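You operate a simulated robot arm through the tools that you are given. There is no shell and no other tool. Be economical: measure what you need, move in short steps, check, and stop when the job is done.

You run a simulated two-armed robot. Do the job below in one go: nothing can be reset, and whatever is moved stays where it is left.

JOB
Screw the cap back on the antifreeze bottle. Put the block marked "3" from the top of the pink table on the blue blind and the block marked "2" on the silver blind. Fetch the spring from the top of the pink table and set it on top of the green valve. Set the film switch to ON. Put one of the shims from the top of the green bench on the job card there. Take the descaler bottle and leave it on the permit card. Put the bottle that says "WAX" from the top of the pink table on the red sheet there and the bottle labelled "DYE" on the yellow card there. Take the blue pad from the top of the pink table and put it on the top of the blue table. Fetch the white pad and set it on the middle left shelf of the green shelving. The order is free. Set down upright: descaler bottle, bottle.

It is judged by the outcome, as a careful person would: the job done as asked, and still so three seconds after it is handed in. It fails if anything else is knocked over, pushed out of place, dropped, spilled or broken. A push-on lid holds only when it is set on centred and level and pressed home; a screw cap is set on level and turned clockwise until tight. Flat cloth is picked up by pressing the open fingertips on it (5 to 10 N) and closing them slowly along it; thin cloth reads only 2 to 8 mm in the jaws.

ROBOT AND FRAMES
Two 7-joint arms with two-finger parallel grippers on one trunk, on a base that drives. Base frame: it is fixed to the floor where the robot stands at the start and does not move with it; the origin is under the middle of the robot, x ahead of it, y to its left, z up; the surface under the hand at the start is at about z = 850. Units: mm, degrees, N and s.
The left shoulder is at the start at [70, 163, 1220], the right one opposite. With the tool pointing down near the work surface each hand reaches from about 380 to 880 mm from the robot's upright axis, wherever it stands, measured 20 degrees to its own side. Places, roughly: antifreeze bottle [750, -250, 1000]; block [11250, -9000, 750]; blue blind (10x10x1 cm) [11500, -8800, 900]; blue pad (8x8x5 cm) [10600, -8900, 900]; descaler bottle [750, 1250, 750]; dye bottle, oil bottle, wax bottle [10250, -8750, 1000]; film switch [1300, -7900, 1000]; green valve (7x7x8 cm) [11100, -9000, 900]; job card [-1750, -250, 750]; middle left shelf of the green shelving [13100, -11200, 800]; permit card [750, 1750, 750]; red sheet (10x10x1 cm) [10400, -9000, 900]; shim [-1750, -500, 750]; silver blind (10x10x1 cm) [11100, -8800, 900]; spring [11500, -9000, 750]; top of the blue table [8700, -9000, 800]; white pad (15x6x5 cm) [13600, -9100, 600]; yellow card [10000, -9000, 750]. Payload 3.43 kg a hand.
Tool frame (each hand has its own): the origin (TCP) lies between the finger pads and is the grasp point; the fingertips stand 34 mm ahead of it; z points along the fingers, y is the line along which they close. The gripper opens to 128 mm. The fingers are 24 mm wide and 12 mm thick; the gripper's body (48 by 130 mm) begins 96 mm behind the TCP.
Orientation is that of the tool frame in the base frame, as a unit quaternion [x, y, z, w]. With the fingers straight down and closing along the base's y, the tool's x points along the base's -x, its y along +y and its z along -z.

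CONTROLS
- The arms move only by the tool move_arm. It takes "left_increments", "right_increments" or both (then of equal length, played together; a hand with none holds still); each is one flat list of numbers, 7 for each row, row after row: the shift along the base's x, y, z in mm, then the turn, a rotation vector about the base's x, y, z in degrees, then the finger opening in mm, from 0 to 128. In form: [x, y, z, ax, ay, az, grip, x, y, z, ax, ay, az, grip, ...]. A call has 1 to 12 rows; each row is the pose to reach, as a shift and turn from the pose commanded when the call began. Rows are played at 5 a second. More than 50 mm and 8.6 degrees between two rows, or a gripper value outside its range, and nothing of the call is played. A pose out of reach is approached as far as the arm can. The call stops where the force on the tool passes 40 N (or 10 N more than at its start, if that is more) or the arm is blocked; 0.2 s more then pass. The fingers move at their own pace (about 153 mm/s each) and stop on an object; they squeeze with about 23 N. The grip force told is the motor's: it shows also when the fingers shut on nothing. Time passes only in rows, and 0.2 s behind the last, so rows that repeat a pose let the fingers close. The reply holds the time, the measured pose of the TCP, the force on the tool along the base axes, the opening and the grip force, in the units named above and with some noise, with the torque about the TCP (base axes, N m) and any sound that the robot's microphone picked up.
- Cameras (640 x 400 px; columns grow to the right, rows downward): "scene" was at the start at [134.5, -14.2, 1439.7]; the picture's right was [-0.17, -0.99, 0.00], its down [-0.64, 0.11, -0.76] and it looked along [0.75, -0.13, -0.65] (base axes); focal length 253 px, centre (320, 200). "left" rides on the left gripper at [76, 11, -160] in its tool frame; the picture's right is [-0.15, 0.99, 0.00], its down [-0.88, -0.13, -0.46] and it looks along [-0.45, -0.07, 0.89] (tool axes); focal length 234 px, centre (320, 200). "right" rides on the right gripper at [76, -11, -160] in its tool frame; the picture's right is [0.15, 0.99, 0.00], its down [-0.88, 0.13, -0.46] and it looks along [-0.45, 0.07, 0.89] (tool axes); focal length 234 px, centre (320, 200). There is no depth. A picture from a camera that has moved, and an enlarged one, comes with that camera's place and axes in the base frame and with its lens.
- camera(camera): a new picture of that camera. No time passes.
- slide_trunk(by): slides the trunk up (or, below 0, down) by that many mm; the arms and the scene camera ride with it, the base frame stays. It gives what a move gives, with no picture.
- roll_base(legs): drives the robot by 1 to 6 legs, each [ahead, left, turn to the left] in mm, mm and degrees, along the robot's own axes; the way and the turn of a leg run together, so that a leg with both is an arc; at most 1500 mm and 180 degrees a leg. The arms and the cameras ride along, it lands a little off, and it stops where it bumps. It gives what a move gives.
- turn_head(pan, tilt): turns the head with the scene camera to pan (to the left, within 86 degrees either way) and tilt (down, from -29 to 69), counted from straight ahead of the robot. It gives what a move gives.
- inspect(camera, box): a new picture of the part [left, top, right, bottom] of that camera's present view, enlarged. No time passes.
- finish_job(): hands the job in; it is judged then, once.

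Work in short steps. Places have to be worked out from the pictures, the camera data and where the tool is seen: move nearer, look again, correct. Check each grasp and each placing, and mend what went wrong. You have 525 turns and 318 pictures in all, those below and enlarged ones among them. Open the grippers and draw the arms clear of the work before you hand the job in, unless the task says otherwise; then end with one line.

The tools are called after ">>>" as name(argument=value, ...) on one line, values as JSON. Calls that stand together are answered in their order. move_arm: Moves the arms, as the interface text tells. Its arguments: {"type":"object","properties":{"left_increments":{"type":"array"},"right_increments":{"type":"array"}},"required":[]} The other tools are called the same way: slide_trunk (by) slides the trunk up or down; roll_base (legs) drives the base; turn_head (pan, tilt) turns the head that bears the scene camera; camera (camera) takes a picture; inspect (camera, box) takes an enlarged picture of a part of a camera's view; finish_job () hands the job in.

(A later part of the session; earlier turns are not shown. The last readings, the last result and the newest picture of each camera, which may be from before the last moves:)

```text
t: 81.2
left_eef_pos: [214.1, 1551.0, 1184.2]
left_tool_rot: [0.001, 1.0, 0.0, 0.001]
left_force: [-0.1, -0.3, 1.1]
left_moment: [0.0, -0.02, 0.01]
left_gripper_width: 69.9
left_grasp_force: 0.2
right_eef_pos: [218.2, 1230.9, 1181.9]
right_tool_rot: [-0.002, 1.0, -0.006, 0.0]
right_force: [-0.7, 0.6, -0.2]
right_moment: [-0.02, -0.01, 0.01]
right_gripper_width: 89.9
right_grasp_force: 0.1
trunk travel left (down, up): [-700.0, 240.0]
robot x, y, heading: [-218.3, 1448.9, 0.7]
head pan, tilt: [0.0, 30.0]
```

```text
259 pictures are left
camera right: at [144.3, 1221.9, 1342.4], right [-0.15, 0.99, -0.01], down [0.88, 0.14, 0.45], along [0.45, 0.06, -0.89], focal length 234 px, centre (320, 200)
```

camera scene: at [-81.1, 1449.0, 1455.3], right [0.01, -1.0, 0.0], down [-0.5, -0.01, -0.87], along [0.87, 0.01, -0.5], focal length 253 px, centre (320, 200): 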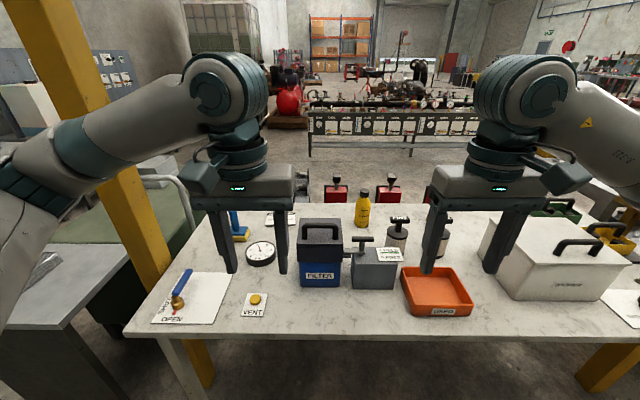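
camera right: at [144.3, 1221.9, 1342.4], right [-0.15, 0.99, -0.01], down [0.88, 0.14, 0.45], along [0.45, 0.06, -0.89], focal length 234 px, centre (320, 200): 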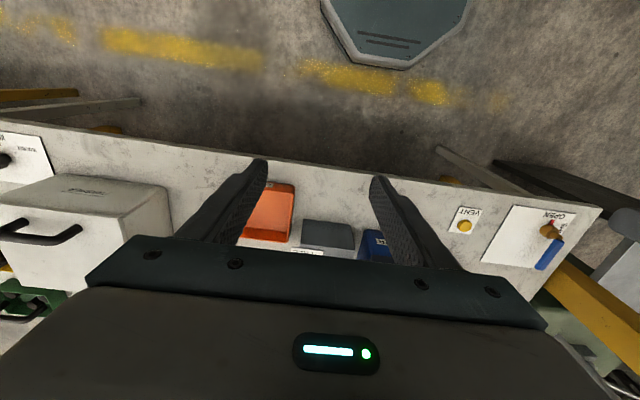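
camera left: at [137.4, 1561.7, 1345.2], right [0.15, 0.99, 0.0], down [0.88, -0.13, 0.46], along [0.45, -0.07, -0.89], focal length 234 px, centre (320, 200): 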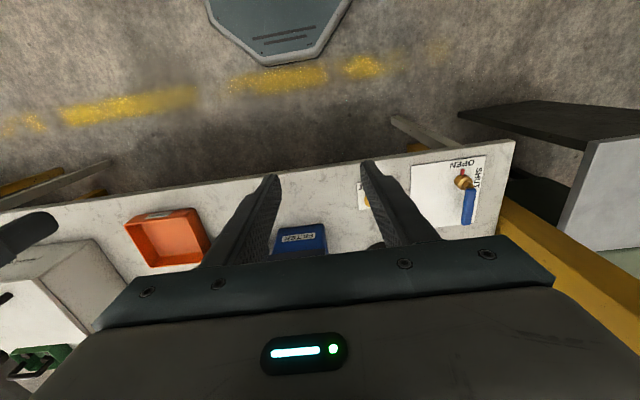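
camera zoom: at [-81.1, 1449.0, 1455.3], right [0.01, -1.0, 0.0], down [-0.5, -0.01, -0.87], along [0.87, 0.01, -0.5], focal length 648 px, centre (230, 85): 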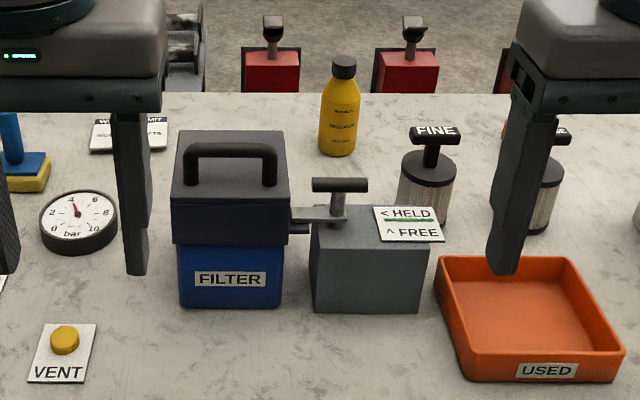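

The yellow bottle with the black cap at ≈(766,1290) should be the descaler, and the work-permit card lies at ≈(807,1623). I'll drive forward 195 mm and correct heading.

>>> roll_base(legs=[[195, 0, -0.7]])

>>> move_arm(right_increments=[40, 7, 0, 0, 0, 0, 100, 85, 14, 0, 0, 0, 0, 100, 130, 21, 0, 0, 0, 0, 100, 175, 28, 0, 0, 0, 0, 100, 220, 35, 0, 0, 0, 0, 100, 265, 42, 0, 0, 0, 0, 100, 300, 50, 0, 0, 0, 0, 100])

>>> camera(camera="right")

>>> camera(camera="scene")

```text
t: 82.8
left_eef_pos: [409.6, 1545.3, 1186.3]
left_tool_rot: [0.007, 1.0, 0.0, 0.001]
left_force: [-0.6, -0.3, 0.3]
left_moment: [-0.02, -0.02, 0.02]
left_gripper_width: 70.0
left_grasp_force: 0.1
right_eef_pos: [411.5, 1227.0, 1183.3]
right_tool_rot: [0.004, 1.0, -0.005, 0.0]
right_force: [0.1, 0.1, -0.1]
right_moment: [0.0, -0.02, 0.0]
right_gripper_width: 90.0
right_grasp_force: 0.1
trunk travel left (down, up): [-700.0, 240.0]
robot x, y, heading: [-31.0, 1448.6, 0.0]
head pan, tilt: [0.0, 30.0]
```

```text
t: 84.4
left_eef_pos: [410.2, 1548.1, 1184.6]
left_tool_rot: [0.008, 1.0, -0.001, 0.001]
left_force: [0.2, 1.0, -0.4]
left_moment: [-0.05, -0.01, 0.01]
left_gripper_width: 70.2
left_grasp_force: 0.0
right_eef_pos: [712.4, 1279.8, 1184.4]
right_tool_rot: [0.006, 1.0, -0.007, 0.0]
right_force: [-0.5, -0.6, 0.8]
right_moment: [-0.04, 0.0, 0.03]
right_gripper_width: 100.2
right_grasp_force: 0.1
trunk travel left (down, up): [-700.0, 240.0]
robot x, y, heading: [-29.3, 1448.8, -0.3]
head pan, tilt: [0.0, 30.0]
```

```text
258 pictures are left
camera right: at [637.8, 1271.8, 1343.4], right [-0.14, 0.99, -0.01], down [0.88, 0.13, 0.45], along [0.45, 0.05, -0.89], focal length 234 px, centre (320, 200)
```

right: 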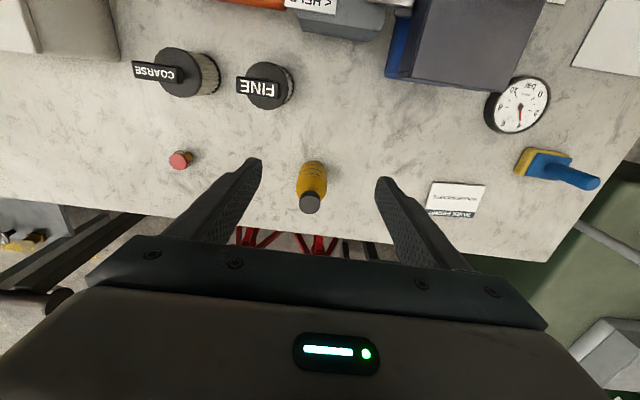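

```text
257 pictures are left
camera scene: at [114.4, 1449.7, 1455.2], right [0.0, -1.0, 0.0], down [-0.5, 0.0, -0.87], along [0.87, 0.0, -0.5], focal length 253 px, centre (320, 200)
```

scene: 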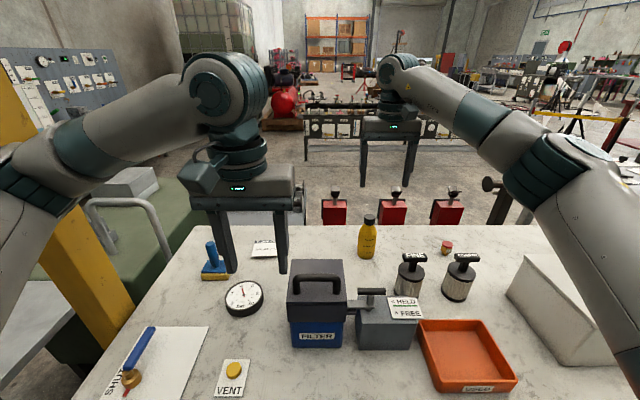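

The bottle appears nearer (815,1280). I'll drive 60 mm more forward (still clear of the bench edge ~297) and look again from above.

>>> roll_base(legs=[[60, 0, 0.2]])

>>> move_arm(right_increments=[15, 0, -30, 0, 0, 0, 100, 30, 0, -60, 0, 0, 0, 100, 35, 0, -90, 0, 0, 0, 100])

>>> inspect(camera="right", box=[220, 100, 420, 260])

>>> inspect(camera="scene", box=[280, 120, 480, 280])

```text
t: 85.3
left_eef_pos: [465.5, 1547.9, 1185.8]
left_tool_rot: [0.005, 1.0, 0.0, 0.003]
left_force: [-0.1, -0.2, 0.2]
left_moment: [0.0, -0.06, -0.03]
left_gripper_width: 69.9
left_grasp_force: 0.2
right_eef_pos: [768.4, 1281.4, 1186.0]
right_tool_rot: [0.003, 1.0, -0.006, 0.002]
right_force: [-1.3, 0.0, -0.2]
right_moment: [0.0, -0.03, -0.02]
right_gripper_width: 100.0
right_grasp_force: 0.2
trunk travel left (down, up): [-700.0, 240.0]
robot x, y, heading: [30.1, 1448.5, 0.1]
head pan, tilt: [0.0, 30.0]
```

```text
t: 86.1
left_eef_pos: [468.4, 1545.7, 1185.9]
left_tool_rot: [0.006, 1.0, 0.0, 0.001]
left_force: [-0.1, 0.4, 0.0]
left_moment: [-0.01, 0.03, 0.02]
left_gripper_width: 70.0
left_grasp_force: 0.1
right_eef_pos: [806.1, 1282.1, 1093.1]
right_tool_rot: [0.005, 1.0, -0.006, 0.0]
right_force: [0.5, -0.7, 0.6]
right_moment: [-0.02, 0.02, 0.03]
right_gripper_width: 100.4
right_grasp_force: 0.1
trunk travel left (down, up): [-700.0, 240.0]
robot x, y, heading: [29.8, 1450.4, 0.1]
head pan, tilt: [0.0, 30.0]
```

```text
2.50 times, centred on (320, 180) of right
camera zoom: at [731.9, 1272.9, 1252.3], right [-0.14, 0.99, -0.01], down [0.88, 0.13, 0.45], along [0.45, 0.05, -0.89], focal length 585 px, centre (320, 250)
```

zoom: 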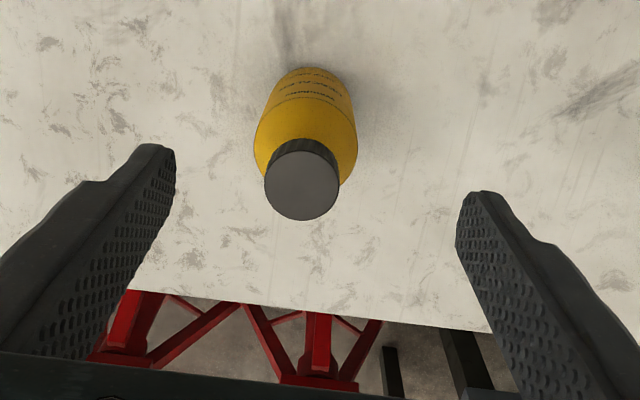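

```text
2.50 times, centred on (380, 200) of scene
camera zoom: at [174.2, 1447.6, 1455.1], right [0.0, -1.0, 0.0], down [-0.5, 0.0, -0.87], along [0.87, 0.0, -0.5], focal length 633 px, centre (170, 200)
```

zoom: 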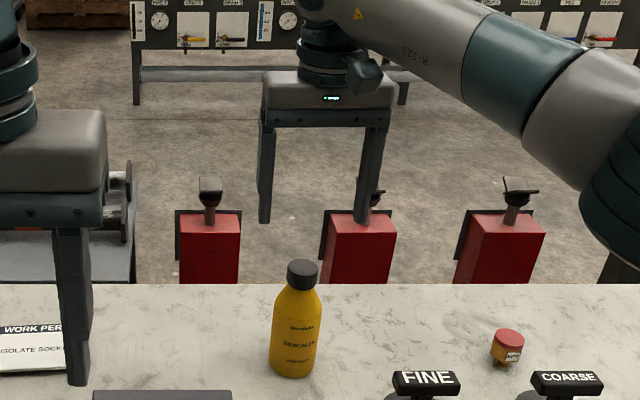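

DESCALER confirmed; triangulation suggests this bench is at z≈820 and the bottle at (830,1276), top ≈985. Move over it and descend partway.

>>> move_arm(right_increments=[12, -3, 0, 0, 0, 0, 100, 24, -6, 0, 0, 0, 0, 100, 24, -6, -45, 0, 0, 0, 100, 24, -6, -75, 0, 0, 0, 100])

>>> camera(camera="right")

>>> inspect(camera="scene", box=[280, 120, 480, 280])

```text
t: 87.1
left_eef_pos: [469.1, 1547.6, 1184.8]
left_tool_rot: [0.006, 1.0, 0.0, 0.001]
left_force: [0.4, 0.6, -1.0]
left_moment: [0.01, 0.04, 0.01]
left_gripper_width: 69.7
left_grasp_force: 0.2
right_eef_pos: [831.8, 1273.4, 1018.5]
right_tool_rot: [0.004, 1.0, -0.006, 0.0]
right_force: [-0.1, -0.5, -0.3]
right_moment: [-0.04, 0.03, -0.03]
right_gripper_width: 99.9
right_grasp_force: 0.2
trunk travel left (down, up): [-700.0, 240.0]
robot x, y, heading: [29.5, 1450.5, 0.3]
head pan, tilt: [0.0, 30.0]
```

```text
254 pictures are left
camera right: at [756.5, 1265.7, 1177.6], right [-0.14, 0.99, -0.01], down [0.88, 0.13, 0.45], along [0.45, 0.05, -0.89], focal length 234 px, centre (320, 200)
```

right: 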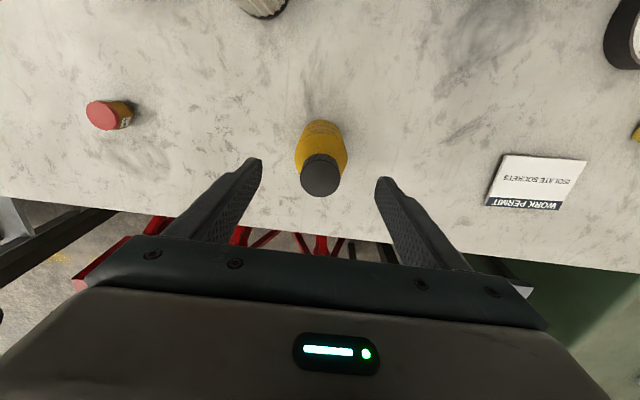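

```text
2.50 times, centred on (380, 200) of scene
camera zoom: at [173.3, 1447.9, 1455.2], right [0.0, -1.0, 0.0], down [-0.5, 0.0, -0.87], along [0.87, 0.0, -0.5], focal length 633 px, centre (170, 200)
```

zoom: 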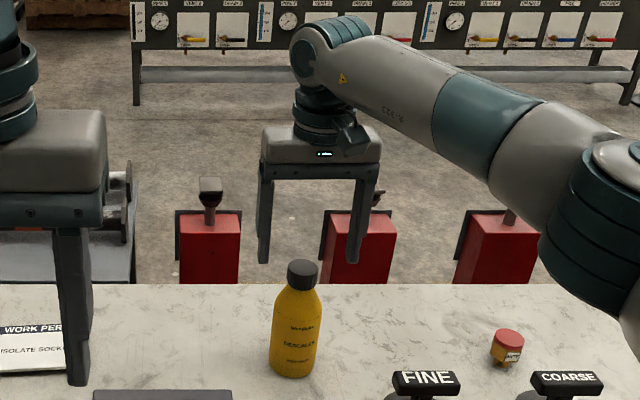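

>>> move_arm(right_increments=[0, 2, -30, 0, 0, 0, 100, 0, 2, -60, 0, 0, 0, 100])

>>> inspect(camera="scene", box=[300, 160, 440, 280])

>>> camera(camera="right")

```text
t: 87.7
left_eef_pos: [468.5, 1546.3, 1184.9]
left_tool_rot: [0.005, 1.0, 0.0, 0.0]
left_force: [0.6, 0.4, 0.4]
left_moment: [0.01, 0.03, 0.0]
left_gripper_width: 70.0
left_grasp_force: 0.0
right_eef_pos: [830.2, 1279.0, 959.4]
right_tool_rot: [0.004, 1.0, -0.006, 0.0]
right_force: [0.4, 0.0, 0.2]
right_moment: [0.01, 0.04, 0.01]
right_gripper_width: 99.9
right_grasp_force: 0.0
trunk travel left (down, up): [-700.0, 240.0]
robot x, y, heading: [32.0, 1448.2, 0.1]
head pan, tilt: [0.0, 30.0]
```

```text
3.33 times, centred on (370, 220) of scene
camera zoom: at [173.2, 1448.1, 1455.2], right [0.0, -1.0, 0.0], down [-0.5, 0.0, -0.87], along [0.87, 0.0, -0.5], focal length 844 px, centre (153, 133)
```

zoom: 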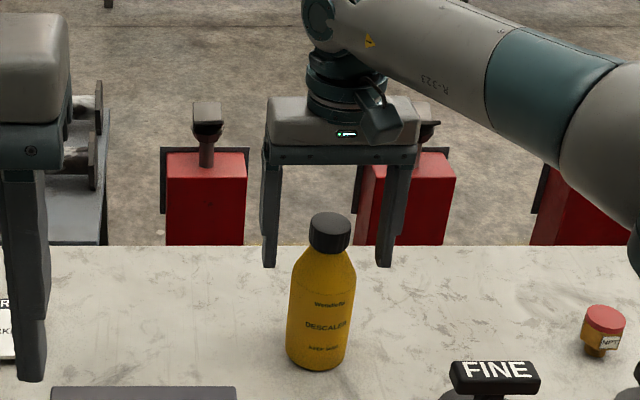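

```text
251 pictures are left
camera right: at [756.2, 1269.8, 1118.1], right [-0.14, 0.99, -0.01], down [0.88, 0.13, 0.45], along [0.45, 0.05, -0.89], focal length 234 px, centre (320, 200)
```

right: 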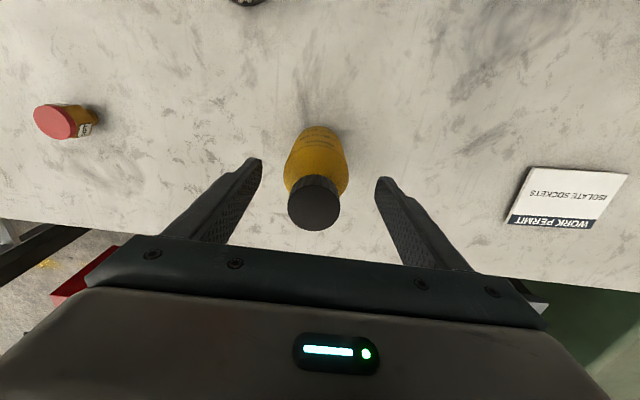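

Good alignment. Descend 43 and close.

>>> move_arm(right_increments=[-3, -1, -22, 0, 0, 0, 100, -3, -1, -43, 0, 0, 0, 100, -3, -1, -43, 0, 0, 0, 75, -3, -1, -43, 0, 0, 0, 45, -3, -1, -43, 0, 0, 0, 45])

>>> inspect(camera="scene", box=[300, 160, 440, 280])

```text
t: 88.9
left_eef_pos: [467.1, 1546.4, 1186.2]
left_tool_rot: [0.006, 1.0, 0.0, 0.0]
left_force: [0.9, 0.2, -0.9]
left_moment: [0.0, -0.02, 0.01]
left_gripper_width: 69.9
left_grasp_force: 0.0
right_eef_pos: [828.6, 1276.8, 916.2]
right_tool_rot: [0.003, 1.0, -0.007, 0.001]
right_force: [-0.9, -0.5, 0.6]
right_moment: [0.09, 0.12, 0.02]
right_gripper_width: 62.7
right_grasp_force: 23.2
trunk travel left (down, up): [-700.0, 240.0]
robot x, y, heading: [29.9, 1447.7, -0.0]
head pan, tilt: [0.0, 30.0]
```

```text
3.33 times, centred on (370, 220) of scene
camera zoom: at [172.2, 1448.2, 1455.3], right [0.0, -1.0, 0.0], down [-0.5, 0.0, -0.87], along [0.87, 0.0, -0.5], focal length 844 px, centre (153, 133)
```

zoom: 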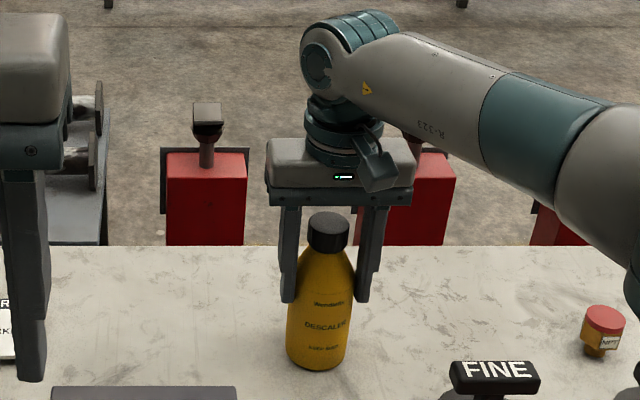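

Held. Lift 110 mm straight up, then roll left 200 mm to bring the permit card (≈(855,1624)) in reach.

>>> move_arm(right_increments=[0, 0, 30, 0, 0, 0, 45, 0, 0, 70, 0, 0, 0, 45, 0, 0, 110, 0, 0, 0, 45])

>>> roll_base(legs=[[0, 200, 0]])

>>> camera(camera="scene")

>>> camera(camera="right")

```text
t: 89.7
left_eef_pos: [467.6, 1547.9, 1186.6]
left_tool_rot: [0.005, 1.0, 0.0, 0.001]
left_force: [-0.1, -0.7, -0.8]
left_moment: [0.01, -0.02, -0.01]
left_gripper_width: 70.2
left_grasp_force: 0.0
right_eef_pos: [827.1, 1274.8, 1028.3]
right_tool_rot: [0.003, 1.0, -0.006, 0.0]
right_force: [-0.8, -0.5, -2.9]
right_moment: [-0.03, 0.02, 0.01]
right_gripper_width: 62.7
right_grasp_force: 22.8
trunk travel left (down, up): [-700.0, 240.0]
robot x, y, heading: [31.0, 1446.4, -0.0]
head pan, tilt: [0.0, 30.0]
```

```text
t: 91.3
left_eef_pos: [457.2, 1757.7, 1189.5]
left_tool_rot: [0.001, 1.0, -0.003, 0.006]
left_force: [0.4, -0.3, 0.5]
left_moment: [-0.01, -0.01, 0.02]
left_gripper_width: 70.1
left_grasp_force: 0.0
right_eef_pos: [818.2, 1484.3, 1037.2]
right_tool_rot: [0.002, 1.0, -0.01, 0.005]
right_force: [0.2, 0.5, -2.8]
right_moment: [-0.03, 0.03, 0.01]
right_gripper_width: 62.7
right_grasp_force: 23.3
trunk travel left (down, up): [-700.0, 240.0]
robot x, y, heading: [29.9, 1646.3, -0.0]
head pan, tilt: [0.0, 30.0]
```

```text
249 pictures are left
camera scene: at [158.8, 1657.5, 1456.7], right [0.0, -1.0, 0.01], down [-0.49, -0.01, -0.87], along [0.87, 0.0, -0.49], focal length 253 px, centre (320, 200)
```

scene: 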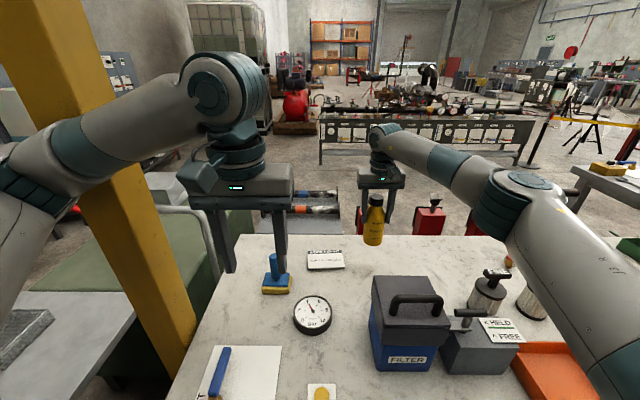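

```text
248 pictures are left
camera right: at [742.3, 1475.5, 1196.2], right [-0.14, 0.99, -0.02], down [0.88, 0.14, 0.46], along [0.46, 0.05, -0.89], focal length 234 px, centre (320, 200)
```

right: 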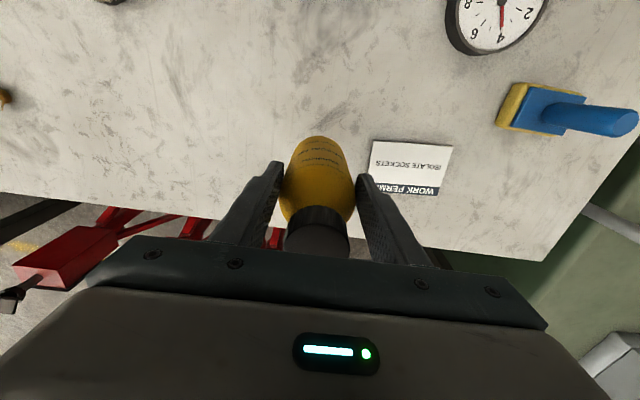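

The pose readings look slightly leaned; check whether that's transient.

>>> turn_head(pan=30, tilt=35)

>>> camera(camera="scene")

```text
t: 92.3
left_eef_pos: [458.2, 1756.3, 1189.2]
left_tool_rot: [-0.001, 1.0, -0.003, 0.006]
left_force: [-0.1, -0.7, -0.1]
left_moment: [0.01, -0.01, -0.01]
left_gripper_width: 70.0
left_grasp_force: 0.0
right_eef_pos: [820.0, 1483.0, 1036.5]
right_tool_rot: [0.001, 1.0, -0.009, 0.005]
right_force: [0.0, 0.6, -3.4]
right_moment: [-0.02, 0.02, -0.01]
right_gripper_width: 62.9
right_grasp_force: 23.0
trunk travel left (down, up): [-700.0, 240.0]
robot x, y, heading: [26.9, 1648.3, 0.1]
head pan, tilt: [30.0, 35.0]
```

```text
247 pictures are left
camera scene: at [145.8, 1699.3, 1448.3], right [0.5, -0.86, 0.01], down [-0.49, -0.29, -0.82], along [0.71, 0.41, -0.57], focal length 253 px, centre (320, 200)
```

scene: 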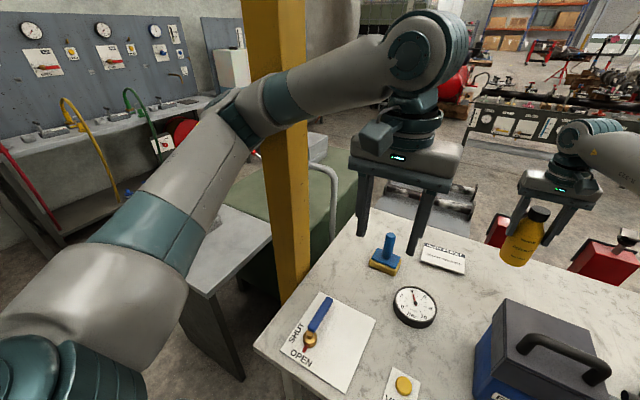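

The left elbow is leaning on the left post. Roll right 90 mm to free it.

>>> roll_base(legs=[[0, -90, 0]])

>>> camera(camera="scene")

>>> camera(camera="right")

```text
t: 93.4
left_eef_pos: [468.2, 1663.8, 1186.0]
left_tool_rot: [0.001, 1.0, -0.002, 0.002]
left_force: [0.1, -0.2, -0.6]
left_moment: [-0.03, -0.01, 0.02]
left_gripper_width: 69.8
left_grasp_force: 0.1
right_eef_pos: [827.6, 1391.2, 1029.6]
right_tool_rot: [0.002, 1.0, -0.007, 0.001]
right_force: [-1.3, 0.2, -2.7]
right_moment: [-0.02, 0.04, 0.0]
right_gripper_width: 62.9
right_grasp_force: 23.3
trunk travel left (down, up): [-700.0, 240.0]
robot x, y, heading: [29.5, 1557.9, 0.4]
head pan, tilt: [30.0, 35.0]
```

```text
246 pictures are left
camera scene: at [157.6, 1607.0, 1447.6], right [0.5, -0.86, 0.0], down [-0.5, -0.29, -0.82], along [0.71, 0.41, -0.57], focal length 253 px, centre (320, 200)
```

scene: 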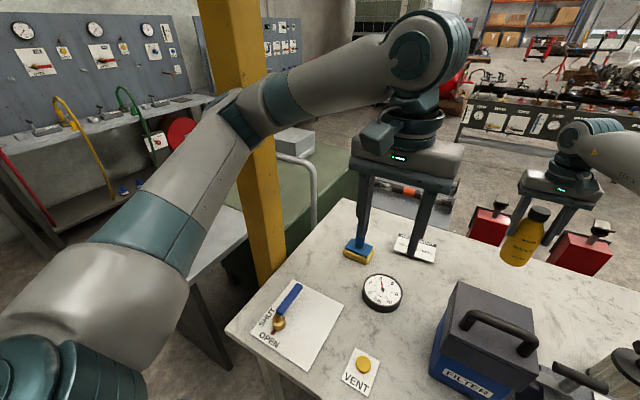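

```text
245 pictures are left
camera right: at [752.8, 1382.7, 1188.5], right [-0.14, 0.99, -0.01], down [0.88, 0.13, 0.45], along [0.45, 0.05, -0.89], focal length 234 px, centre (320, 200)
```

right: 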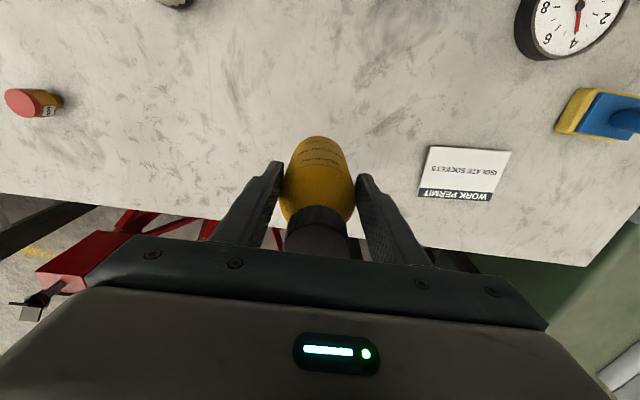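

All level again. Card centre ≈(857,1631). I'll turn the base 15° left, which swings the bottle toward the card and improves reach.

>>> roll_base(legs=[[0, 0, 15]])

>>> camera(camera="right")

>>> turn_head(pan=0, tilt=30)

>>> camera(camera="scene")

```text
t: 94.7
left_eef_pos: [428.5, 1768.8, 1186.9]
left_tool_rot: [-0.128, 0.992, 0.001, 0.001]
left_force: [0.4, 0.2, 0.2]
left_moment: [0.01, 0.01, 0.03]
left_gripper_width: 69.9
left_grasp_force: 0.0
right_eef_pos: [845.9, 1598.0, 1026.9]
right_tool_rot: [-0.127, 0.992, -0.004, 0.0]
right_force: [-0.5, -0.3, -3.8]
right_moment: [0.0, 0.08, -0.07]
right_gripper_width: 62.8
right_grasp_force: 22.9
trunk travel left (down, up): [-700.0, 240.0]
robot x, y, heading: [33.8, 1557.5, 14.7]
head pan, tilt: [30.0, 35.0]
```

```text
244 pictures are left
camera right: at [776.1, 1570.0, 1187.1], right [-0.39, 0.92, -0.01], down [0.82, 0.35, 0.45], along [0.42, 0.17, -0.89], focal length 234 px, centre (320, 200)
```

right: 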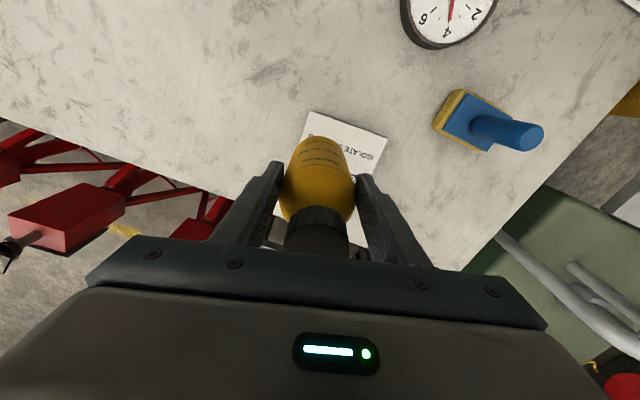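

```text
t: 95.6
left_eef_pos: [428.0, 1769.4, 1186.5]
left_tool_rot: [-0.127, 0.992, -0.001, 0.001]
left_force: [0.4, -0.7, -1.1]
left_moment: [0.01, -0.01, -0.03]
left_gripper_width: 70.0
left_grasp_force: 0.1
right_eef_pos: [845.3, 1598.5, 1026.4]
right_tool_rot: [-0.127, 0.992, -0.005, 0.001]
right_force: [-0.4, 0.5, -3.2]
right_moment: [0.0, 0.03, 0.01]
right_gripper_width: 62.6
right_grasp_force: 23.1
trunk travel left (down, up): [-700.0, 240.0]
robot x, y, heading: [33.7, 1559.4, 15.1]
head pan, tilt: [0.0, 30.0]
```

```text
243 pictures are left
camera scene: at [168.5, 1596.2, 1455.2], right [0.26, -0.97, 0.0], down [-0.48, -0.13, -0.87], along [0.84, 0.23, -0.5], focal length 253 px, centre (320, 200)
```

scene: 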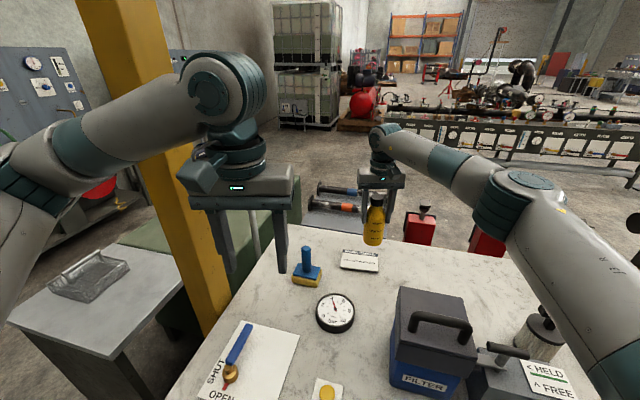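

Card centre ≈(853,1635). Shift (+8,+37) and lower to just above the card.

>>> move_arm(right_increments=[4, 18, 0, 0, 0, 0, 45, 8, 37, 0, 0, 0, 0, 45, 8, 37, -40, 0, 0, 0, 45, 8, 37, -80, 0, 0, 0, 45, 8, 37, -102, 0, 0, 0, 45, 8, 37, -104, 0, 0, 0, 45])

>>> camera(camera="right")

>>> inspect(camera="scene", box=[280, 140, 440, 300])

```text
t: 97.0
left_eef_pos: [425.3, 1769.7, 1187.7]
left_tool_rot: [-0.126, 0.992, -0.001, 0.002]
left_force: [0.4, 0.5, -0.9]
left_moment: [0.0, 0.04, -0.02]
left_gripper_width: 69.9
left_grasp_force: 0.1
right_eef_pos: [850.9, 1635.4, 929.7]
right_tool_rot: [-0.128, 0.992, -0.004, 0.004]
right_force: [1.1, -1.2, 27.5]
right_moment: [0.49, -0.02, -0.04]
right_gripper_width: 62.5
right_grasp_force: 23.0
trunk travel left (down, up): [-700.0, 240.0]
robot x, y, heading: [33.4, 1562.6, 15.1]
head pan, tilt: [0.0, 30.0]
```

```text
242 pictures are left
camera right: at [781.0, 1607.9, 1088.5], right [-0.39, 0.92, -0.01], down [0.81, 0.35, 0.46], along [0.43, 0.17, -0.89], focal length 234 px, centre (320, 200)
```

right: 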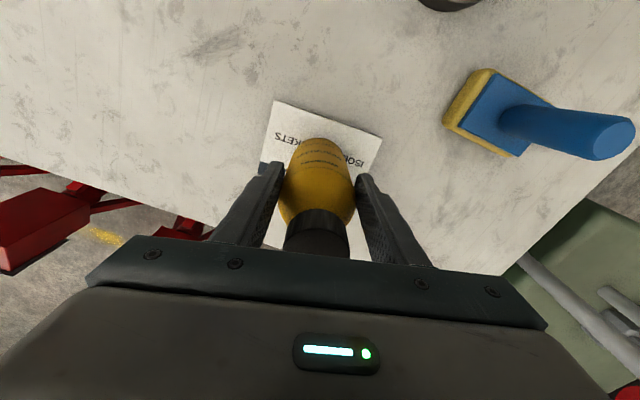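

```text
2.50 times, centred on (360, 220) of scene
camera zoom: at [164.3, 1595.7, 1456.2], right [0.26, -0.97, 0.0], down [-0.48, -0.13, -0.87], along [0.84, 0.22, -0.5], focal length 633 px, centre (220, 150)
```

zoom: 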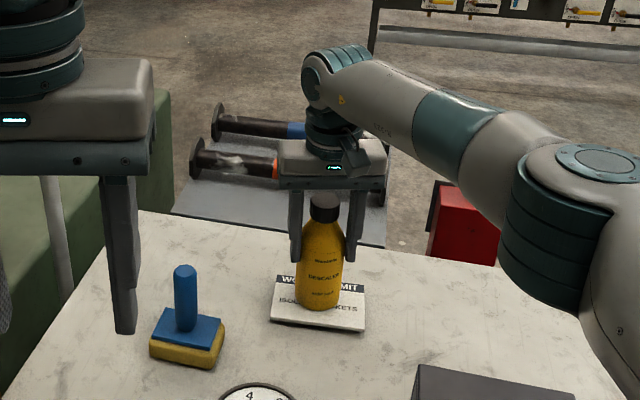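

The bottle is on the card (it's ~10 mm thick). Relieve the press, then release.

>>> move_arm(right_increments=[0, 0, 2, 0, 0, 0, 45, 0, 0, 4, 0, 0, 0, 45, 0, 0, 5, 0, 0, 0, 45])

```text
t: 97.8
left_eef_pos: [426.3, 1770.0, 1186.0]
left_tool_rot: [-0.129, 0.992, -0.001, 0.002]
left_force: [0.2, 0.1, 0.4]
left_moment: [-0.02, 0.01, 0.02]
left_gripper_width: 69.9
left_grasp_force: 0.1
right_eef_pos: [852.5, 1636.6, 929.8]
right_tool_rot: [-0.127, 0.992, -0.005, 0.002]
right_force: [4.2, 4.6, 16.4]
right_moment: [0.92, -0.49, -0.07]
right_gripper_width: 62.3
right_grasp_force: 23.2
trunk travel left (down, up): [-700.0, 240.0]
robot x, y, heading: [29.6, 1562.5, 14.9]
head pan, tilt: [0.0, 30.0]
```

>>> move_arm(right_increments=[0, 0, 1.5, 0, 0, 0, 45, 0, 0, 3, 0, 0, 0, 45, 0, 0, 3, 0, 0, 0, 45])

```text
t: 98.6
left_eef_pos: [427.3, 1769.6, 1185.7]
left_tool_rot: [-0.127, 0.992, 0.0, 0.002]
left_force: [-0.2, 0.7, 0.4]
left_moment: [0.0, 0.04, -0.02]
left_gripper_width: 70.1
left_grasp_force: 0.0
right_eef_pos: [852.1, 1634.9, 930.8]
right_tool_rot: [-0.127, 0.992, -0.007, 0.0]
right_force: [-0.5, 1.3, 0.2]
right_moment: [0.09, 0.06, 0.03]
right_gripper_width: 62.3
right_grasp_force: 22.9
trunk travel left (down, up): [-700.0, 240.0]
robot x, y, heading: [32.8, 1560.2, 15.0]
head pan, tilt: [0.0, 30.0]
```

Load is balanced. Open and rise straight up.

>>> move_arm(right_increments=[0, 0, 0, 0, 0, 0, 75, 0, 0, 0, 0, 0, 0, 95, 0, 0, 0, 0, 0, 0, 95, 0, 0, 45, 0, 0, 0, 95, 0, 0, 90, 0, 0, 0, 95, 0, 0, 135, 0, 0, 0, 95, 0, 0, 180, 0, 0, 0, 95, 0, 0, 220, 0, 0, 0, 95])

>>> inspect(camera="scene", box=[280, 140, 440, 300])

```text
t: 100.4
left_eef_pos: [426.4, 1772.1, 1186.1]
left_tool_rot: [-0.128, 0.992, -0.002, 0.002]
left_force: [0.1, 0.1, 0.2]
left_moment: [-0.05, -0.03, 0.01]
left_gripper_width: 69.8
left_grasp_force: 0.1
right_eef_pos: [850.1, 1636.8, 1152.9]
right_tool_rot: [-0.127, 0.992, -0.007, 0.002]
right_force: [0.3, -0.1, -0.2]
right_moment: [-0.04, -0.01, 0.04]
right_gripper_width: 94.7
right_grasp_force: 0.1
trunk travel left (down, up): [-700.0, 240.0]
robot x, y, heading: [32.9, 1556.6, 14.8]
head pan, tilt: [0.0, 30.0]
```

```text
2.50 times, centred on (360, 220) of scene
camera zoom: at [166.1, 1598.5, 1455.3], right [0.26, -0.97, 0.0], down [-0.48, -0.13, -0.87], along [0.84, 0.22, -0.5], focal length 633 px, centre (220, 150)
```

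zoom: 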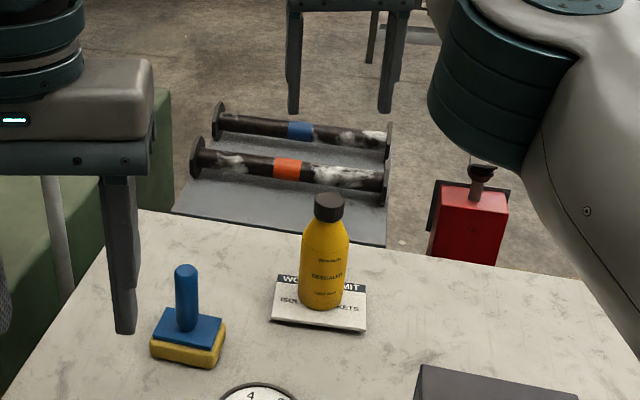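

Descaler is placed upright on the permit card. Tuck the right arm back.

>>> move_arm(right_increments=[-38, -18, 10, 0, 0, 0, 90, -76, -36, 20, 0, 0, 0, 90, -114, -54, 30, 0, 0, 0, 90, -152, -72, 35, 0, 0, 0, 90, -190, -90, 35, 0, 0, 0, 90, -228, -108, 35, 0, 0, 0, 90, -266, -126, 35, 0, 0, 0, 90, -304, -144, 35, 0, 0, 0, 90, -340, -159, 35, 0, 0, 0, 90])

>>> turn_head(pan=80, tilt=20)

>>> camera(camera="scene")

```text
t: 102.4
left_eef_pos: [426.6, 1768.6, 1186.6]
left_tool_rot: [-0.128, 0.992, 0.001, 0.002]
left_force: [0.7, -0.1, 0.2]
left_moment: [0.02, 0.0, -0.02]
left_gripper_width: 70.2
left_grasp_force: 0.1
right_eef_pos: [513.6, 1474.2, 1188.1]
right_tool_rot: [-0.127, 0.992, -0.006, 0.001]
right_force: [0.1, 0.1, -0.5]
right_moment: [0.04, 0.0, -0.02]
right_gripper_width: 90.1
right_grasp_force: 0.1
trunk travel left (down, up): [-700.0, 240.0]
robot x, y, heading: [30.6, 1562.4, 15.0]
head pan, tilt: [0.0, 30.0]
```

```text
t: 103.9
left_eef_pos: [429.0, 1769.7, 1185.9]
left_tool_rot: [-0.127, 0.992, -0.001, 0.002]
left_force: [-0.5, -0.9, -0.6]
left_moment: [-0.04, 0.02, 0.02]
left_gripper_width: 70.1
left_grasp_force: 0.1
right_eef_pos: [515.5, 1475.1, 1185.7]
right_tool_rot: [-0.127, 0.992, -0.006, 0.001]
right_force: [-0.8, 0.0, 0.3]
right_moment: [0.02, -0.02, 0.01]
right_gripper_width: 89.9
right_grasp_force: 0.1
trunk travel left (down, up): [-700.0, 240.0]
robot x, y, heading: [29.9, 1555.5, 15.0]
head pan, tilt: [80.0, 20.0]
```

```text
239 pictures are left
camera scene: at [72.4, 1665.5, 1471.4], right [1.0, 0.09, 0.0], down [0.03, -0.34, -0.94], along [-0.08, 0.94, -0.34], focal length 253 px, centre (320, 200)
```

scene: 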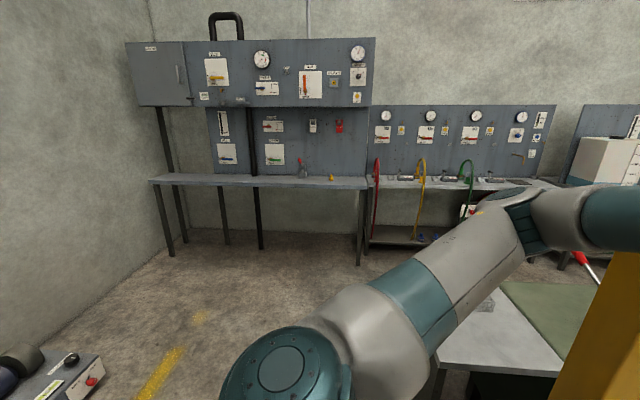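

Next is the green bench behind (−1750,−400). Back off and turn around to face −x.

>>> roll_base(legs=[[-350, 0, 0], [0, 0, -90], [0, 0, -105]])

>>> turn_head(pan=40, tilt=20)

>>> camera(camera="scene")

```text
t: 114.5
left_eef_pos: [-741.9, 1387.1, 1186.9]
left_tool_rot: [1.0, -0.023, -0.001, 0.0]
left_force: [-1.8, 0.4, 1.2]
left_moment: [-0.03, -0.01, 0.02]
left_gripper_width: 70.0
left_grasp_force: 0.1
right_eef_pos: [-737.7, 1692.9, 1186.3]
right_tool_rot: [1.0, -0.023, 0.001, -0.006]
right_force: [0.1, 0.2, -0.4]
right_moment: [0.01, 0.0, -0.01]
right_gripper_width: 90.1
right_grasp_force: 0.1
trunk travel left (down, up): [-700.0, 240.0]
robot x, y, heading: [-301.4, 1470.4, 177.9]
head pan, tilt: [80.0, 20.0]
```

```text
t: 115.6
left_eef_pos: [-741.0, 1387.0, 1186.6]
left_tool_rot: [1.0, -0.023, -0.002, -0.002]
left_force: [0.2, -0.2, 0.4]
left_moment: [0.01, -0.01, -0.03]
left_gripper_width: 70.2
left_grasp_force: 0.2
right_eef_pos: [-736.0, 1692.8, 1186.3]
right_tool_rot: [1.0, -0.023, 0.0, -0.006]
right_force: [0.3, -0.1, -0.2]
right_moment: [0.01, -0.01, -0.01]
right_gripper_width: 90.1
right_grasp_force: 0.1
trunk travel left (down, up): [-700.0, 240.0]
robot x, y, heading: [-303.9, 1472.0, 177.7]
head pan, tilt: [40.0, 20.0]
```

```text
238 pictures are left
camera scene: at [-424.2, 1415.6, 1471.3], right [-0.61, 0.79, 0.0], down [0.27, 0.21, -0.94], along [-0.74, -0.58, -0.34], focal length 253 px, centre (320, 200)
```

scene: 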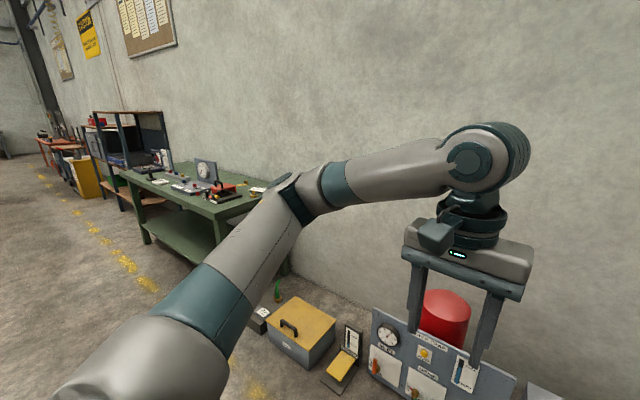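

The green bench front edge is at about x≈-1200 along y −20…−1930. Drive there: strafe left 1850, then forward 450.

>>> roll_base(legs=[[0, 925, 2.2], [0, 925, 0], [450, 0, 0]])

>>> turn_head(pan=0, tilt=30)

>>> camera(camera="scene")

```text
t: 127.2
left_eef_pos: [-1211.7, -483.9, 1185.6]
left_tool_rot: [1.0, 0.001, -0.002, -0.001]
left_force: [-0.5, -0.2, 0.9]
left_moment: [0.03, 0.0, 0.0]
left_gripper_width: 70.1
left_grasp_force: 0.0
right_eef_pos: [-1221.3, -177.7, 1187.4]
right_tool_rot: [1.0, 0.0, 0.0, -0.006]
right_force: [-0.1, 0.1, 0.4]
right_moment: [0.02, -0.01, 0.04]
right_gripper_width: 89.7
right_grasp_force: 0.0
trunk travel left (down, up): [-700.0, 240.0]
robot x, y, heading: [-778.1, -379.8, -179.7]
head pan, tilt: [40.0, 20.0]
```

```text
t: 128.3
left_eef_pos: [-1212.4, -482.2, 1186.6]
left_tool_rot: [1.0, 0.0, -0.002, -0.001]
left_force: [-0.4, -0.1, 0.2]
left_moment: [-0.01, 0.0, 0.03]
left_gripper_width: 69.8
left_grasp_force: 0.2
right_eef_pos: [-1220.9, -176.1, 1186.7]
right_tool_rot: [1.0, 0.0, -0.001, -0.006]
right_force: [-0.5, -0.5, 0.7]
right_moment: [0.04, 0.01, 0.01]
right_gripper_width: 90.0
right_grasp_force: 0.0
trunk travel left (down, up): [-700.0, 240.0]
robot x, y, heading: [-775.8, -378.5, -179.8]
head pan, tilt: [0.0, 30.0]
```

```text
237 pictures are left
camera scene: at [-915.3, -380.1, 1455.3], right [-0.01, 1.0, 0.0], down [0.5, 0.0, -0.87], along [-0.87, -0.01, -0.5], focal length 253 px, centre (320, 200)
```

scene: 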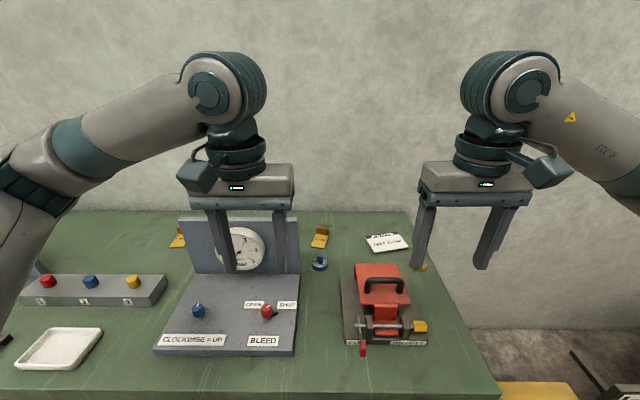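

>>> inspect(camera="scene", box=[280, 210, 460, 360])

>>> inspect(camera="scene", box=[0, 210, 300, 400])

```text
2.67 times, centred on (370, 285) of scene
camera zoom: at [-915.3, -380.1, 1455.3], right [-0.01, 1.0, 0.0], down [0.5, 0.0, -0.87], along [-0.87, -0.01, -0.5], focal length 676 px, centre (187, -27)
```

zoom: 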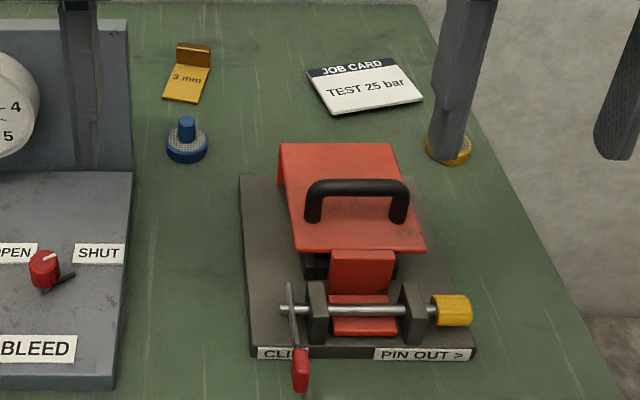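

```text
2.11 times, centred on (150, 305) of scene
camera zoom: at [-915.3, -380.1, 1455.3], right [-0.01, 1.0, 0.0], down [0.5, 0.0, -0.87], along [-0.87, -0.01, -0.5], focal length 533 px, centre (678, -21)
```

zoom: 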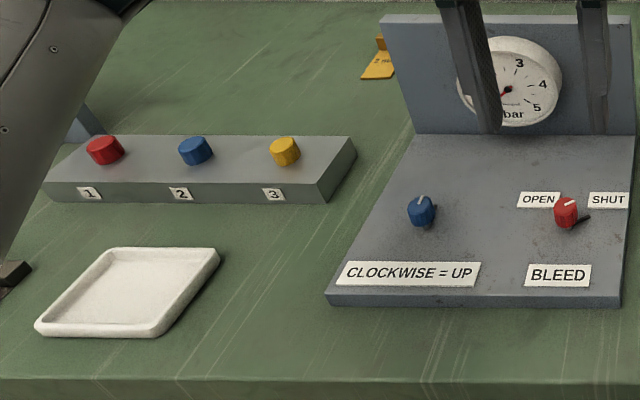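

The shims are the yellow folded tabs ("3 mm" at ≈(-1720,-378)); job card ≈(-1658,-142). Drive forward 125 and left 90 to reach with the right arm.

>>> roll_base(legs=[[125, 90, 0]])

>>> move_arm(right_increments=[-40, -15, 0, 0, 0, 0, 60, -80, -30, 0, 0, 0, 0, 50, -120, -45, 0, 0, 0, 0, 50, -160, -60, 0, 0, 0, 0, 50, -200, -75, 0, 0, 0, 0, 50, -240, -90, -20, 0, 0, 0, 50, -275, -100, -40, 0, 0, 0, 50])

>>> camera(camera="right")

>>> camera(camera="scene")

```text
t: 129.7
left_eef_pos: [-1334.1, -571.5, 1187.4]
left_tool_rot: [1.0, 0.001, -0.002, 0.0]
left_force: [-0.3, 1.1, 0.8]
left_moment: [-0.04, 0.01, 0.01]
left_gripper_width: 70.1
left_grasp_force: 0.1
right_eef_pos: [-1344.4, -264.9, 1187.2]
right_tool_rot: [1.0, -0.001, -0.001, -0.005]
right_force: [0.3, -0.2, -0.3]
right_moment: [0.01, 0.0, 0.0]
right_gripper_width: 89.9
right_grasp_force: 0.0
trunk travel left (down, up): [-700.0, 240.0]
robot x, y, heading: [-898.9, -471.4, -179.6]
head pan, tilt: [0.0, 30.0]
```

```text
t: 131.2
left_eef_pos: [-1336.6, -573.5, 1186.1]
left_tool_rot: [1.0, 0.001, -0.001, -0.001]
left_force: [0.5, -0.3, -0.6]
left_moment: [0.05, 0.0, 0.0]
left_gripper_width: 70.2
left_grasp_force: 0.0
right_eef_pos: [-1621.9, -366.4, 1147.6]
right_tool_rot: [1.0, -0.001, 0.001, -0.007]
right_force: [0.0, -0.3, -0.8]
right_moment: [0.0, -0.03, 0.01]
right_gripper_width: 49.9
right_grasp_force: 0.1
trunk travel left (down, up): [-700.0, 240.0]
robot x, y, heading: [-900.6, -469.6, -179.7]
head pan, tilt: [0.0, 30.0]
```

```text
234 pictures are left
camera right: at [-1544.6, -357.5, 1306.8], right [0.15, -0.99, -0.01], down [-0.88, -0.14, 0.45], along [-0.45, -0.05, -0.89], focal length 234 px, centre (320, 200)
```

right: 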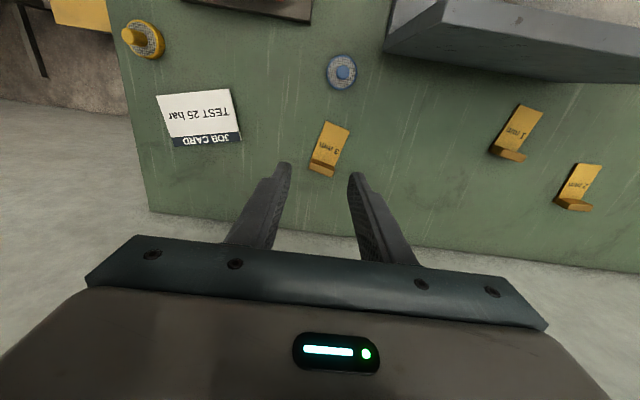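

```text
233 pictures are left
camera scene: at [-1040.6, -470.7, 1455.1], right [-0.01, 1.0, 0.0], down [0.5, 0.0, -0.87], along [-0.87, -0.01, -0.5], focal length 253 px, centre (320, 200)
```

scene: 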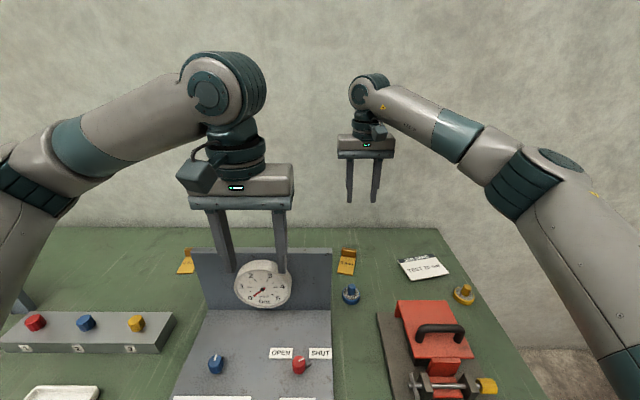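

Three shims (1, 2, 3 mm). I'll take the 3 mm one by its upright tab. Move above and zoom.

>>> move_arm(right_increments=[-20, -5, -30, 0, 0, 0, 50, -45, -10, -60, 0, 0, 0, 50, -60, -10, -90, 0, 0, 0, 50])

>>> inspect(camera="right", box=[260, 60, 400, 180])

>>> inspect(camera="scene", box=[310, 180, 410, 290])

```text
t: 132.1
left_eef_pos: [-1335.5, -571.8, 1186.0]
left_tool_rot: [1.0, 0.0, -0.003, -0.001]
left_force: [0.5, -1.2, 0.1]
left_moment: [-0.02, 0.0, 0.01]
left_gripper_width: 70.0
left_grasp_force: 0.0
right_eef_pos: [-1681.1, -375.2, 1058.3]
right_tool_rot: [1.0, -0.001, 0.0, -0.006]
right_force: [-0.5, -0.2, -0.3]
right_moment: [-0.02, 0.0, 0.01]
right_gripper_width: 50.0
right_grasp_force: 0.1
trunk travel left (down, up): [-700.0, 240.0]
robot x, y, heading: [-897.7, -468.5, -179.6]
head pan, tilt: [0.0, 30.0]
```

```text
3.33 times, centred on (330, 120) of right
camera zoom: at [-1603.8, -366.3, 1216.7], right [0.14, -0.99, -0.01], down [-0.88, -0.13, 0.45], along [-0.45, -0.06, -0.89], focal length 781 px, centre (287, 467)
```

zoom: 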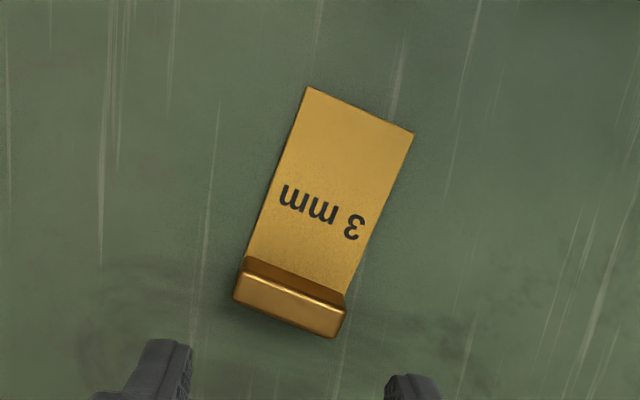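

```text
3.64 times, centred on (360, 235) of scene
camera zoom: at [-1039.7, -469.5, 1455.3], right [-0.01, 1.0, 0.0], down [0.5, 0.0, -0.87], along [-0.87, -0.01, -0.5], focal length 921 px, centre (174, 73)
```

zoom: 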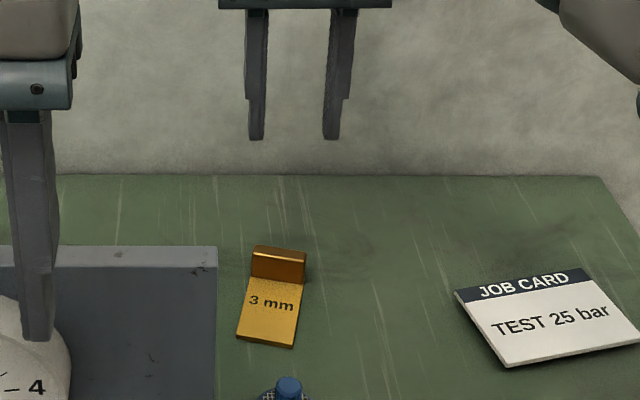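

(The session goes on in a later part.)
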